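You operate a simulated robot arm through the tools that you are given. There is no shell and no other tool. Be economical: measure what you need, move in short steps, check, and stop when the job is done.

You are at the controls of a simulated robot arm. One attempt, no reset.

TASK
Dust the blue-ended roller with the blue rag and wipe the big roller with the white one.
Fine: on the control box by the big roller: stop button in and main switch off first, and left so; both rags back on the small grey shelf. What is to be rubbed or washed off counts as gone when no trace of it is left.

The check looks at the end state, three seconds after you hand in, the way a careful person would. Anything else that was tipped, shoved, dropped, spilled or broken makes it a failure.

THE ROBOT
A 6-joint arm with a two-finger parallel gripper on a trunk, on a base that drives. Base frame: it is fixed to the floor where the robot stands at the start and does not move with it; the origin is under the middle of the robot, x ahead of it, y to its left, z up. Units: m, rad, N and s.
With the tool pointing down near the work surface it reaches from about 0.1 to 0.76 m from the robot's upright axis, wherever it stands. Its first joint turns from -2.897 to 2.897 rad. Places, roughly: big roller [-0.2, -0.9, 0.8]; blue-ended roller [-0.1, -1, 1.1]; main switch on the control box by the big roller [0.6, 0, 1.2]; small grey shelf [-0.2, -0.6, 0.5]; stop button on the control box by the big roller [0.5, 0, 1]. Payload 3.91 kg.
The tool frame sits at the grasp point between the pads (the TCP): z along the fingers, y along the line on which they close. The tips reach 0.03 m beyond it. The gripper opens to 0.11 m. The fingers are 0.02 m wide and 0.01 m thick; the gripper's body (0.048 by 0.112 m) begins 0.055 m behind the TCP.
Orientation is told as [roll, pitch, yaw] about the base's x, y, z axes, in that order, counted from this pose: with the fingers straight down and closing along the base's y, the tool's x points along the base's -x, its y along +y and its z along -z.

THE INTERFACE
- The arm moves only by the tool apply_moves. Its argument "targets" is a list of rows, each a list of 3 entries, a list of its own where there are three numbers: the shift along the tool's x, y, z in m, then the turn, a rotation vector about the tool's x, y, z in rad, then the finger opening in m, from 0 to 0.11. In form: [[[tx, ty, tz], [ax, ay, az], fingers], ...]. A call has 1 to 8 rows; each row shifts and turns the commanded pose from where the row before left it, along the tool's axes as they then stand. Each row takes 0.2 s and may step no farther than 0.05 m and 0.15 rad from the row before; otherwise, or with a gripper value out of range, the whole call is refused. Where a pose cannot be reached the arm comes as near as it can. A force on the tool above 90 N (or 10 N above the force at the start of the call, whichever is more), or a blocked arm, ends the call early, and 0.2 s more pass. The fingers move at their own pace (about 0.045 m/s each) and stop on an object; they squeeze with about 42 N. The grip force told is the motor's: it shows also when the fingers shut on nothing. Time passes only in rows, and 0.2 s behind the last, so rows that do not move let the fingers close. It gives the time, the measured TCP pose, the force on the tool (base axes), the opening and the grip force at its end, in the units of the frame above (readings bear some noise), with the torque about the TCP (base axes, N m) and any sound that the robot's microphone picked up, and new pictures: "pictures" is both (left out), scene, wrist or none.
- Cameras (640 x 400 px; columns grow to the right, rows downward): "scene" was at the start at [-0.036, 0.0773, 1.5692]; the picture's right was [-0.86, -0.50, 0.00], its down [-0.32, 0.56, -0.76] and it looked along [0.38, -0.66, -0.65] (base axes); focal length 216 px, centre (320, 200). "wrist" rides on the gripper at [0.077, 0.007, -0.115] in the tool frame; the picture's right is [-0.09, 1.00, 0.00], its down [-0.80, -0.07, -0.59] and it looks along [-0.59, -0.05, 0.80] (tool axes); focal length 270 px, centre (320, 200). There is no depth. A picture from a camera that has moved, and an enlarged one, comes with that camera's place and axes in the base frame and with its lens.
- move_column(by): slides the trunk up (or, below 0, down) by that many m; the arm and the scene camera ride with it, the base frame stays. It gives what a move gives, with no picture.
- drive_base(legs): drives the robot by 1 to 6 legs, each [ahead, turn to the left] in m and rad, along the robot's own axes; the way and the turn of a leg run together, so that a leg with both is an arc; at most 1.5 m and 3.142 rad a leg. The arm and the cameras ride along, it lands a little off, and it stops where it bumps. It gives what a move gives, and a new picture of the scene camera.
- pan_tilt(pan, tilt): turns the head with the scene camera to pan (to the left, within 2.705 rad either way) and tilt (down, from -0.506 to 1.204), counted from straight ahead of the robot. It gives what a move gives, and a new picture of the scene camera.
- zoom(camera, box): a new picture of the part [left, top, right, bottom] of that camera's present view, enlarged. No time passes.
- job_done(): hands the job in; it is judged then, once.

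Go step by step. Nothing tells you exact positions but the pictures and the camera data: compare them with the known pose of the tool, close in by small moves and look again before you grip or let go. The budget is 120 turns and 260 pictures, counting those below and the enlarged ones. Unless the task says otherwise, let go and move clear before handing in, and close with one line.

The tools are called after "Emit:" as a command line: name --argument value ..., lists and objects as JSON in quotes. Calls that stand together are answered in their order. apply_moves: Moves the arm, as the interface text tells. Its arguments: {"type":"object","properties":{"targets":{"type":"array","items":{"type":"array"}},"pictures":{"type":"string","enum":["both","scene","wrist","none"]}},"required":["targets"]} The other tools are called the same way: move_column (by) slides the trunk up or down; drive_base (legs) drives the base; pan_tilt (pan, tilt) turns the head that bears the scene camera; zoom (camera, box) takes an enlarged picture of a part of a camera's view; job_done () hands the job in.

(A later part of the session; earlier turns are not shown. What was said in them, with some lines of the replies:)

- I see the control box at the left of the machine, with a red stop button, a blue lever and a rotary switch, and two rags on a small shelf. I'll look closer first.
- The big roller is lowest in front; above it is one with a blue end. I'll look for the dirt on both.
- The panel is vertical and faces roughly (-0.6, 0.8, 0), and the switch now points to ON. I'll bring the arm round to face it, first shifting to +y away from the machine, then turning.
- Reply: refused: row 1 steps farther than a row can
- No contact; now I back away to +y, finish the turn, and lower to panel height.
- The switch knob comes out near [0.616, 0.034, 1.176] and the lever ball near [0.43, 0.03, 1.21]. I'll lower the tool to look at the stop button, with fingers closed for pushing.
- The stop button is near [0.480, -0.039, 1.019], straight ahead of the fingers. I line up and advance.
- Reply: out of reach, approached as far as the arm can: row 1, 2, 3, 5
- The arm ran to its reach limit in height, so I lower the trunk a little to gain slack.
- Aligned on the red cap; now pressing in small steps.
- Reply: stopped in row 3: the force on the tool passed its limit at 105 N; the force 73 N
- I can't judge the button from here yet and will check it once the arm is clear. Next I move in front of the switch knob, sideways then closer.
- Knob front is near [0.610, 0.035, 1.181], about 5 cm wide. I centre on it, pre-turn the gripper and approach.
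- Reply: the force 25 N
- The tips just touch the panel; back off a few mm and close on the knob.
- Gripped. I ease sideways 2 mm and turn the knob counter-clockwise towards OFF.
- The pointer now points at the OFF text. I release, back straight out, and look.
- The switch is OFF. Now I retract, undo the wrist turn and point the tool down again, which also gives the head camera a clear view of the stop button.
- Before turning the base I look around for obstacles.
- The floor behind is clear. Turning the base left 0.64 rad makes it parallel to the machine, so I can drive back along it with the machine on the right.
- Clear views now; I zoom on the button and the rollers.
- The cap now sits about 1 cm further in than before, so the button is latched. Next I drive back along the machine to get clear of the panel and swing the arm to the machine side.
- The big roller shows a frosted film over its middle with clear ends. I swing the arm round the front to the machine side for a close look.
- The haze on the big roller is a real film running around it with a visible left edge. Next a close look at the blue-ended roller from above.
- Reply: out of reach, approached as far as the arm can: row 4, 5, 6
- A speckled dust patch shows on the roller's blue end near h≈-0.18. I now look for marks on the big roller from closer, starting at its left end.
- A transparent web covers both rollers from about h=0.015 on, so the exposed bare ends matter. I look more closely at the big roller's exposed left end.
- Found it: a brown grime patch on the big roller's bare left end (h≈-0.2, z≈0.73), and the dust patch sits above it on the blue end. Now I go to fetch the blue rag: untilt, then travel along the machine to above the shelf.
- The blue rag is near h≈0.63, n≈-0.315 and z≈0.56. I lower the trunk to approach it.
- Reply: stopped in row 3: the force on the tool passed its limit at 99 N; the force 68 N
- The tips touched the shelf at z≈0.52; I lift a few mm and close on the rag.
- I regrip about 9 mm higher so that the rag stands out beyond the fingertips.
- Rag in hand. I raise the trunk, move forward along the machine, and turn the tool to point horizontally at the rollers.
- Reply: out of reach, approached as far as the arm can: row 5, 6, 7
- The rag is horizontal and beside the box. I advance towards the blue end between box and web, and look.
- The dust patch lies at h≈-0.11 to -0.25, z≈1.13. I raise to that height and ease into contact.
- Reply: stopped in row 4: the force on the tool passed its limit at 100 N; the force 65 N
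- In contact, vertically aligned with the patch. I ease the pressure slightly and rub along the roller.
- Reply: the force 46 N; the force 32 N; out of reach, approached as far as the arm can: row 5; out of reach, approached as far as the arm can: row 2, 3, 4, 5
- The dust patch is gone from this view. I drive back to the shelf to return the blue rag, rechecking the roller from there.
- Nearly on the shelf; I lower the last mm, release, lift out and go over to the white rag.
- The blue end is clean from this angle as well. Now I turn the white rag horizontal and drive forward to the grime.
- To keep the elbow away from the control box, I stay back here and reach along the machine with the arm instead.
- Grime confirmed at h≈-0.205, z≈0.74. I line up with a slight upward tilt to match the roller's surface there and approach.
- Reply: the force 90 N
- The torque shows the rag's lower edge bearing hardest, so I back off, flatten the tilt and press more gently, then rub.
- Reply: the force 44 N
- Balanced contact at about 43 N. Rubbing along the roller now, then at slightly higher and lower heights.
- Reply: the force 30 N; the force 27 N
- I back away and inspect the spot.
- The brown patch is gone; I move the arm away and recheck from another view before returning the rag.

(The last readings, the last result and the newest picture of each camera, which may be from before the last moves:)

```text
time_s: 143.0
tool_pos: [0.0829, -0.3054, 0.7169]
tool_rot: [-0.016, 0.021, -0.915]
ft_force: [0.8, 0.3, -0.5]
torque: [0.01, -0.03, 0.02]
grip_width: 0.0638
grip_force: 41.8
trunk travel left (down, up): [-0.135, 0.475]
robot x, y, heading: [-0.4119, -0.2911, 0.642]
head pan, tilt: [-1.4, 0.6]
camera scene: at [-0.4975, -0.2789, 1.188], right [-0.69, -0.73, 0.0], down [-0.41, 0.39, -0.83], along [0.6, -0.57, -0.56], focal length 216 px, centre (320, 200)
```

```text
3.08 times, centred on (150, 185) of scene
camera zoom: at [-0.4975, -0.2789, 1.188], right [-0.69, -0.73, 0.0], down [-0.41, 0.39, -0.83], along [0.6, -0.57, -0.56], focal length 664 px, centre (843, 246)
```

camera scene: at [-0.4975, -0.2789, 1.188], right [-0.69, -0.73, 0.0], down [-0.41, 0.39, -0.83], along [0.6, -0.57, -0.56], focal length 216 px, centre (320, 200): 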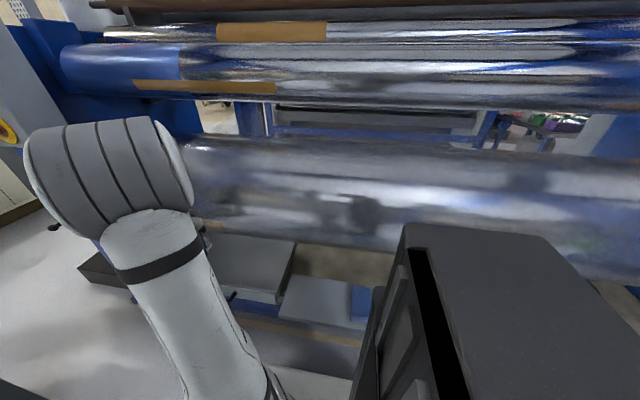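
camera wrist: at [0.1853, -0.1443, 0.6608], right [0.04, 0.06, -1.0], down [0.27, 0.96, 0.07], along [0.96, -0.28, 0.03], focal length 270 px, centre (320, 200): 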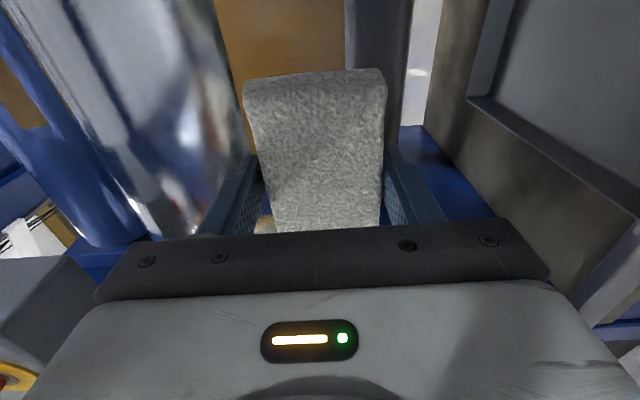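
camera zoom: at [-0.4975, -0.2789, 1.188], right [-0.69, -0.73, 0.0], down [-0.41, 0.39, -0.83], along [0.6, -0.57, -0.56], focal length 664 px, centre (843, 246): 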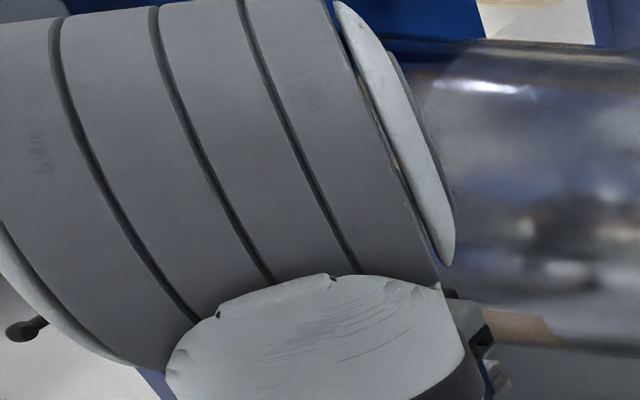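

Emit:
move_column --by 0.29

Emit:
apply_moves --targets '[[[0.01, 0.045, 0], [0, -0.15, 0], 0.03], [[0.01, 0.045, 0], [0, -0.15, 0], 0.03], [[0.01, 0.045, 0], [0, -0.15, 0], 0.03], [[0, 0.045, 0], [0, -0.15, 0], 0.03], [[0, 0, 0], [0, 0, 0], 0.03]]' --pictures "wrist"

Emit:
zoom --camera "wrist" --box '[360, 0, 640, 170]'

```text
time_s: 145.9
tool_pos: [0.0838, -0.3054, 1.008]
tool_rot: [-0.016, 0.021, -0.913]
ft_force: [0.1, -0.2, 0.3]
torque: [-0.02, 0.01, 0.0]
grip_width: 0.0641
grip_force: 42.4
trunk travel left (down, up): [-0.425, 0.185]
robot x, y, heading: [-0.4071, -0.2905, 0.642]
head pan, tilt: [-1.4, 0.6]
```

```text
time_s: 147.1
tool_pos: [0.206, -0.1717, 1.0014]
tool_rot: [-0.019, -0.583, -0.903]
ft_force: [0.0, -0.4, -1.2]
torque: [0.0, 0.0, -0.01]
grip_width: 0.0639
grip_force: 41.8
trunk travel left (down, up): [-0.425, 0.185]
robot x, y, heading: [-0.4085, -0.2919, 0.643]
head pan, tilt: [-1.4, 0.6]
camera wrist: at [0.1355, -0.0677, 1.0531], right [0.83, 0.55, 0.03], down [0.17, -0.3, 0.94], along [0.53, -0.78, -0.35], focal length 270 px, centre (320, 200)
```

wrist: 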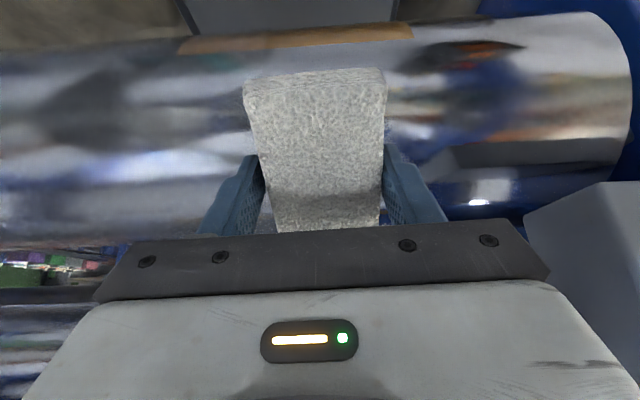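

```text
2.29 times, centred on (500, 85) of wrist
camera zoom: at [0.1355, -0.0677, 1.0531], right [0.83, 0.55, 0.03], down [0.17, -0.3, 0.94], along [0.53, -0.78, -0.35], focal length 618 px, centre (-91, 463)
```

zoom: 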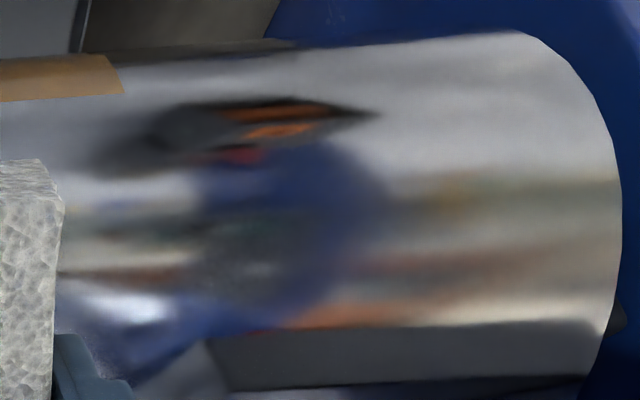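

The big roller's end is clean, only reflections remain. Now I return the white rag to the shelf, reversing my path.

Emit:
apply_moves --targets '[[[0, 0, 0], [0, 0.15, 0], 0.03], [[0, -0.045, 0], [0, 0.15, 0], 0.03], [[0, -0.045, 0], [0, 0.15, 0], 0.03], [[0, -0.045, 0], [0, 0.13, 0], 0.03], [[0, -0.045, 0], [0, 0, 0], 0.03], [[0, -0.045, 0], [0, 0, 0], 0.03], [[0, -0.045, 0], [0, 0, 0], 0.03], [[0, -0.045, 0], [0, 0, 0], 0.03]]' --pictures "none"

Emit:
apply_moves --targets '[[[-0.01, -0.045, 0], [0, 0, 0], 0.03], [[-0.01, -0.045, 0], [0, 0, 0], 0.03], [[0, -0.045, 0], [0, 0, 0], 0.03], [[0, -0.045, 0], [0, 0, 0], 0.03], [[0, 0, 0], [0, 0, 0], 0.03]]' --pictures "none"

Emit:
pan_tilt --pan -2.0 --tilt 0.6

Emit:
zoom --camera "scene" --box '[320, 100, 540, 280]'

```text
time_s: 148.9
tool_pos: [-0.0407, -0.3622, 1.0061]
tool_rot: [-0.015, -0.002, -0.913]
ft_force: [-0.1, -0.5, -0.2]
torque: [0.01, -0.03, 0.01]
grip_width: 0.064
grip_force: 42.1
trunk travel left (down, up): [-0.425, 0.185]
robot x, y, heading: [-0.4087, -0.293, 0.642]
head pan, tilt: [-1.4, 0.6]
```

```text
time_s: 150.1
tool_pos: [-0.1728, -0.4883, 1.0091]
tool_rot: [-0.019, 0.001, -0.913]
ft_force: [-0.5, 0.3, -0.5]
torque: [0.02, 0.04, -0.02]
grip_width: 0.064
grip_force: 42.2
trunk travel left (down, up): [-0.425, 0.185]
robot x, y, heading: [-0.4093, -0.2891, 0.641]
head pan, tilt: [-1.4, 0.6]
```

```text
time_s: 151.1
tool_pos: [-0.1717, -0.4884, 1.0098]
tool_rot: [-0.017, 0.001, -0.913]
ft_force: [-0.1, 0.9, -0.4]
torque: [0.02, 0.0, 0.0]
grip_width: 0.064
grip_force: 42.2
trunk travel left (down, up): [-0.425, 0.185]
robot x, y, heading: [-0.4082, -0.2912, 0.644]
head pan, tilt: [-2.0, 0.6]
camera scene: at [-0.5431, -0.3047, 1.478], right [-0.98, -0.21, 0.0], down [-0.12, 0.55, -0.83], along [0.17, -0.81, -0.56], focal length 216 px, centre (320, 200)
```

scene: 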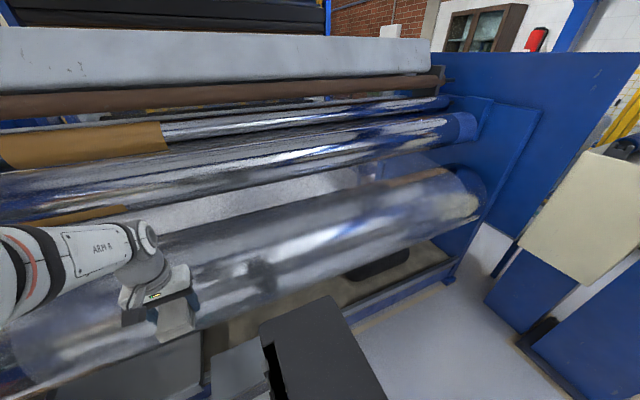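

```text
2.22 times, centred on (430, 190) of scene
camera zoom: at [-0.5431, -0.3047, 1.478], right [-0.98, -0.21, 0.0], down [-0.12, 0.55, -0.83], along [0.17, -0.81, -0.56], focal length 480 px, centre (76, 222)
```

zoom: 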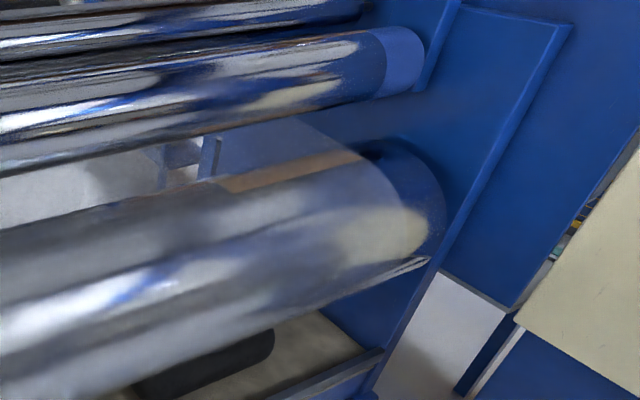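

The right end is clean too. I lower and set the white rag back in its place.

Emit:
move_column --by -0.29

Emit:
apply_moves --targets '[[[-0.03, -0.034, 0], [0, 0, 0], 0.03], [[0, 0, 0.045], [0, 0, 0], 0.03], [[0, 0, 0.045], [0, 0, 0], 0.03], [[0, 0, 0.035], [0, 0, 0], 0.03], [[0, 0, 0.022], [0, 0, 0], 0.03], [[0, 0, 0], [0, 0, 0], 0.03]]' --pictures "wrist"

```text
time_s: 154.0
tool_pos: [-0.1715, -0.4881, 0.7187]
tool_rot: [-0.018, -0.001, -0.911]
ft_force: [0.3, -0.6, -0.6]
torque: [-0.03, -0.03, 0.01]
grip_width: 0.0639
grip_force: 42.3
trunk travel left (down, up): [-0.135, 0.475]
robot x, y, heading: [-0.4087, -0.2935, 0.64]
head pan, tilt: [-2.0, 0.6]
```

```text
time_s: 155.4
tool_pos: [-0.1818, -0.5321, 0.5692]
tool_rot: [-0.017, -0.001, -0.913]
ft_force: [0.3, -0.4, -0.5]
torque: [0.0, -0.01, -0.04]
grip_width: 0.064
grip_force: 42.2
trunk travel left (down, up): [-0.135, 0.475]
robot x, y, heading: [-0.4055, -0.2949, 0.645]
head pan, tilt: [-2.0, 0.6]
camera wrist: at [-0.2212, -0.4676, 0.6827], right [0.84, 0.54, -0.02], down [0.44, -0.67, 0.6], along [0.31, -0.51, -0.8], focal length 270 px, centre (320, 200)
```

wrist: 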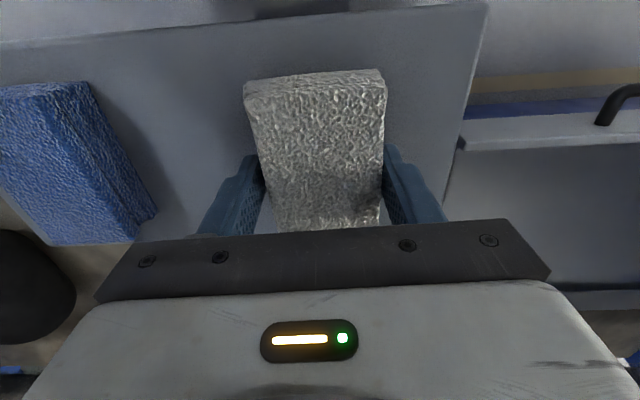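

Emit:
apply_moves --targets '[[[0, 0, 0.006], [0, 0, 0], 0.03], [[0, 0, 0.003], [0, 0, 0], 0.03], [[0, 0, 0.002], [0, 0, 0], 0.03], [[0, 0, 0], [0, 0, 0], 0.03]]' --pictures "none"

```text
time_s: 156.4
tool_pos: [-0.1823, -0.5337, 0.5601]
tool_rot: [-0.018, -0.001, -0.915]
ft_force: [-0.1, 1.2, -1.2]
torque: [-0.01, 0.04, -0.01]
grip_width: 0.0638
grip_force: 42.1
trunk travel left (down, up): [-0.135, 0.475]
robot x, y, heading: [-0.4086, -0.2867, 0.642]
head pan, tilt: [-2.0, 0.6]
```

Emit:
apply_moves --targets '[[[0, 0, 0.002], [0, 0, 0], 0.03], [[0, 0, 0.002], [0, 0, 0], 0.03], [[0, 0, 0.002], [0, 0, 0], 0.03], [[0, 0, 0], [0, 0, 0], 0.03]]' --pictures "none"

```text
time_s: 157.4
tool_pos: [-0.182, -0.5342, 0.5551]
tool_rot: [-0.018, -0.002, -0.914]
ft_force: [0.4, 0.1, 0.0]
torque: [-0.03, 0.03, 0.0]
grip_width: 0.0642
grip_force: 42.1
trunk travel left (down, up): [-0.135, 0.475]
robot x, y, heading: [-0.4121, -0.2909, 0.635]
head pan, tilt: [-2.0, 0.6]
```

Emit:
apply_moves --targets '[[[0, 0, 0.002], [0, 0, 0], 0.03], [[0, 0, 0.0015], [0, 0, 0], 0.03], [[0, 0, 0], [0, 0, 0], 0.03]]' --pictures "none"

Emit:
apply_moves --targets '[[[0, 0, 0], [0, 0, 0], 0.09], [[0, 0, 0], [0, 0, 0], 0.09], [[0, 0, 0], [0, 0, 0], 0.09], [[0, 0, -0.04], [0, 0, 0], 0.09], [[0, 0, -0.045], [0, 0, 0], 0.09], [[0, 0, -0.045], [0, 0, 0], 0.09], [[0.02, 0, -0.04], [0, 0, 0], 0.09], [[0.02, 0, -0.02], [0, 0, 0], 0.09]]' --pictures "both"

```text
time_s: 158.2
tool_pos: [-0.183, -0.5346, 0.5521]
tool_rot: [-0.017, -0.002, -0.911]
ft_force: [-0.6, 0.4, 2.0]
torque: [-0.11, -0.19, -0.01]
grip_width: 0.0642
grip_force: 42.3
trunk travel left (down, up): [-0.135, 0.475]
robot x, y, heading: [-0.4084, -0.2922, 0.641]
head pan, tilt: [-2.0, 0.6]
```

```text
time_s: 160.0
tool_pos: [-0.2019, -0.5005, 0.7419]
tool_rot: [-0.019, 0.0, -0.914]
ft_force: [0.7, -0.4, 0.1]
torque: [0.02, 0.02, -0.02]
grip_width: 0.0899
grip_force: 0.1
trunk travel left (down, up): [-0.135, 0.475]
robot x, y, heading: [-0.4081, -0.2915, 0.638]
head pan, tilt: [-2.0, 0.6]
camera scene: at [-0.543, -0.305, 1.188], right [-0.98, -0.21, 0.0], down [-0.12, 0.55, -0.82], along [0.17, -0.81, -0.57], focal length 216 px, centre (320, 200)
camera wrist: at [-0.2416, -0.4351, 0.8543], right [0.84, 0.54, -0.02], down [0.44, -0.67, 0.6], along [0.31, -0.51, -0.8], focal length 270 px, centre (320, 200)
```

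scene: 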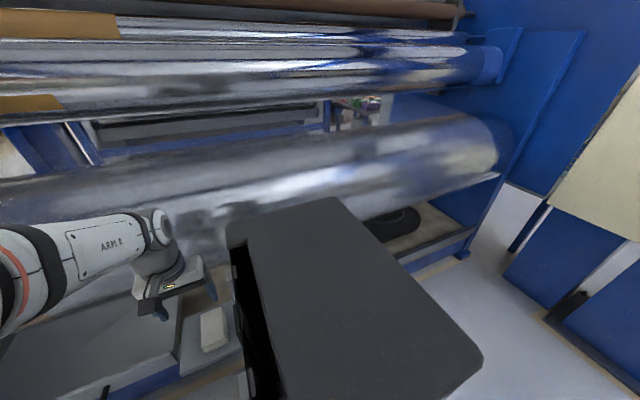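
wrist: 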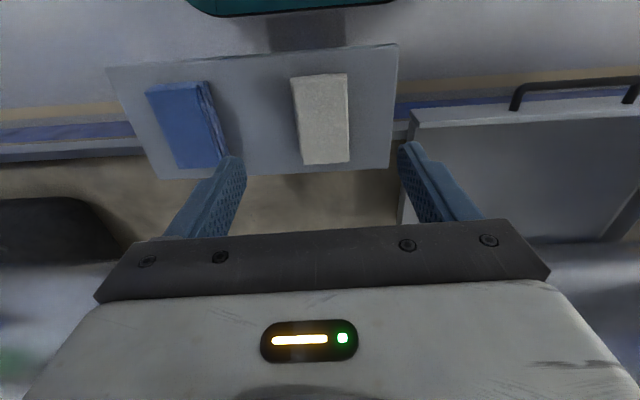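

Both rags lie on the shelf. I raise the trunk and make a last check of the panel and both rollers.

Emit:
move_column --by 0.4

Emit:
pan_tilt --pan -1.1 --tilt 0.5

Emit:
zoom --camera "scene" --box '[80, 60, 300, 260]'

```text
time_s: 163.9
tool_pos: [-0.2032, -0.5, 1.1401]
tool_rot: [-0.016, 0.001, -0.911]
ft_force: [0.4, 0.5, 0.5]
torque: [0.0, 0.02, 0.0]
grip_width: 0.0901
grip_force: 0.1
trunk travel left (down, up): [-0.535, 0.075]
robot x, y, heading: [-0.41, -0.2919, 0.639]
head pan, tilt: [-2.0, 0.6]
```

```text
time_s: 165.1
tool_pos: [-0.203, -0.5003, 1.1403]
tool_rot: [-0.018, 0.0, -0.912]
ft_force: [0.1, 0.3, -0.4]
torque: [0.01, 0.04, -0.01]
grip_width: 0.0898
grip_force: 0.0
trunk travel left (down, up): [-0.535, 0.075]
robot x, y, heading: [-0.4119, -0.2908, 0.639]
head pan, tilt: [-1.1, 0.499]
camera scene: at [-0.4803, -0.2586, 1.5971], right [-0.44, -0.9, 0.0], down [-0.43, 0.21, -0.88], along [0.79, -0.39, -0.48], focal length 216 px, centre (320, 200)
```

scene: 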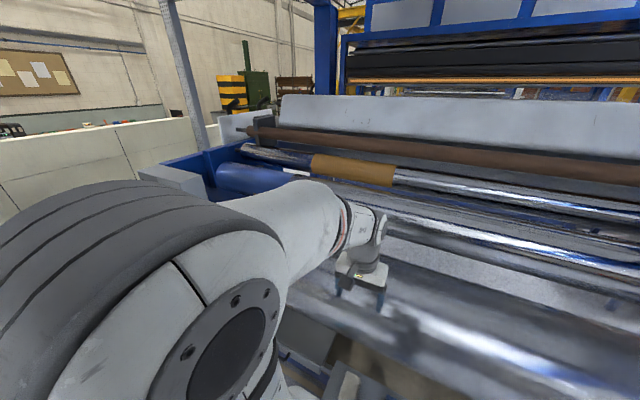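

```text
2.00 times, centred on (190, 160) of scene
camera zoom: at [-0.4803, -0.2586, 1.5971], right [-0.44, -0.9, 0.0], down [-0.43, 0.21, -0.88], along [0.79, -0.39, -0.48], focal length 432 px, centre (580, 280)
```

zoom: 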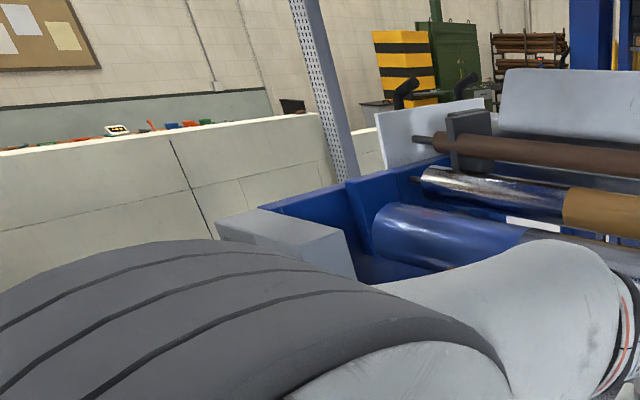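

Emit:
apply_moves --targets '[[[0, 0.045, -0.015], [0, 0, 0], 0.09], [[0, 0.045, -0.015], [0, 0, 0], 0.09], [[0, 0.045, -0.015], [0, 0, 0], 0.09], [[0, 0.045, -0.015], [0, 0, 0], 0.09], [[0, 0.045, -0.015], [0, 0, 0], 0.09], [[0, 0.045, -0.015], [0, 0, 0], 0.09], [[0, 0.045, -0.015], [0, 0, 0], 0.09], [[0, 0.045, -0.015], [0, 0, 0], 0.09]]' --pictures "none"

Emit:
apply_moves --targets '[[[0, 0.045, 0], [0, -0.15, 0], 0.09], [[-0.03, 0.03, 0], [0, -0.15, 0], 0.09], [[-0.03, 0, 0], [0, -0.15, 0], 0.09], [[0, 0, 0], [0, -0.15, 0], 0.09], [[0, 0, 0], [0, 0, 0], 0.09]]' --pictures "both"

Emit:
zoom --camera "wrist" --box '[300, 60, 640, 240]'

Emit:
zoom --camera "scene" --box '[60, 80, 300, 280]'

```text
time_s: 166.9
tool_pos: [0.0863, -0.2787, 1.2536]
tool_rot: [-0.02, 0.0, -0.913]
ft_force: [1.3, 0.2, 0.4]
torque: [-0.02, 0.01, 0.01]
grip_width: 0.0901
grip_force: 0.1
trunk travel left (down, up): [-0.535, 0.075]
robot x, y, heading: [-0.4085, -0.2911, 0.639]
head pan, tilt: [-1.1, 0.499]
```

```text
time_s: 168.1
tool_pos: [0.179, -0.2788, 1.2669]
tool_rot: [-0.021, -0.6, -0.901]
ft_force: [-0.7, -0.1, 0.7]
torque: [-0.01, -0.01, -0.03]
grip_width: 0.0898
grip_force: 0.0
trunk travel left (down, up): [-0.535, 0.075]
robot x, y, heading: [-0.4086, -0.2919, 0.641]
head pan, tilt: [-1.1, 0.499]
camera scene: at [-0.48, -0.2584, 1.5971], right [-0.44, -0.9, 0.0], down [-0.43, 0.21, -0.88], along [0.79, -0.39, -0.48], focal length 216 px, centre (320, 200)
camera wrist: at [0.1084, -0.1737, 1.3162], right [0.83, 0.55, 0.03], down [0.16, -0.29, 0.94], along [0.53, -0.78, -0.33], focal length 270 px, centre (320, 200)
```

scene: 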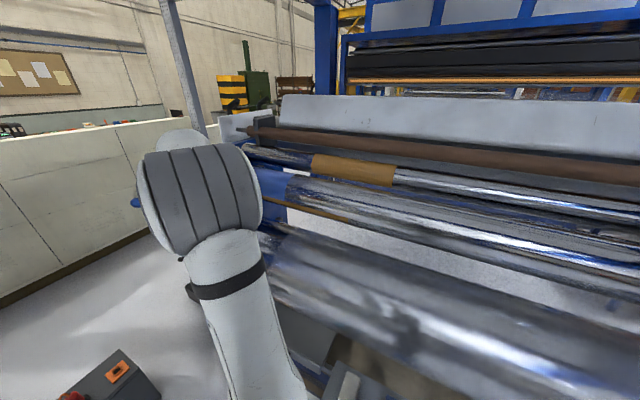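
wrist: 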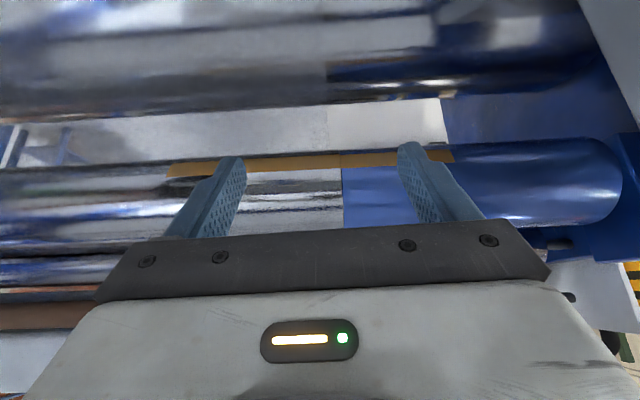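

```text
1.88 times, centred on (470, 150) of wrist
camera zoom: at [0.1084, -0.1737, 1.3162], right [0.83, 0.55, 0.03], down [0.16, -0.29, 0.94], along [0.53, -0.78, -0.33], focal length 509 px, centre (38, 294)
```

zoom: 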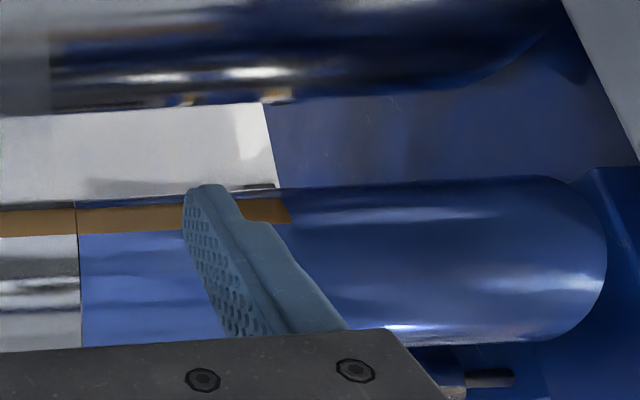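

```text
2.00 times, centred on (180, 180) of scene
camera zoom: at [-0.48, -0.2584, 1.5971], right [-0.44, -0.9, 0.0], down [-0.43, 0.21, -0.88], along [0.79, -0.39, -0.48], focal length 432 px, centre (600, 240)
```

zoom: 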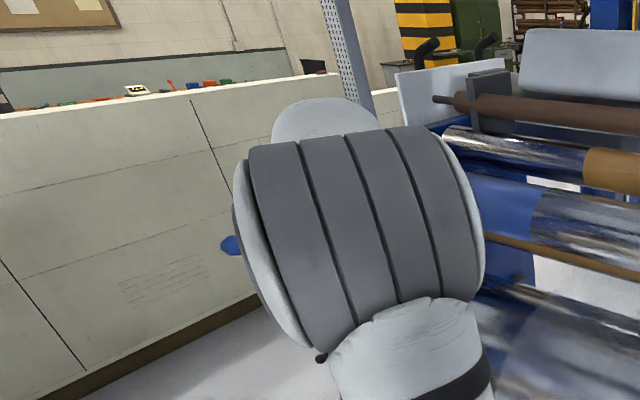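

The blue end and the big roller are both clean. Both rags are on the shelf, the stop button is in, the switch is at OFF and the gripper is empty and clear, so I hand in.

Emit:
job_done

```text
The job is handed in.
```

The stop button is in and the main switch is off. The blue-ended roller is dusted, the big roller is wiped, and both rags are back on the shelf.
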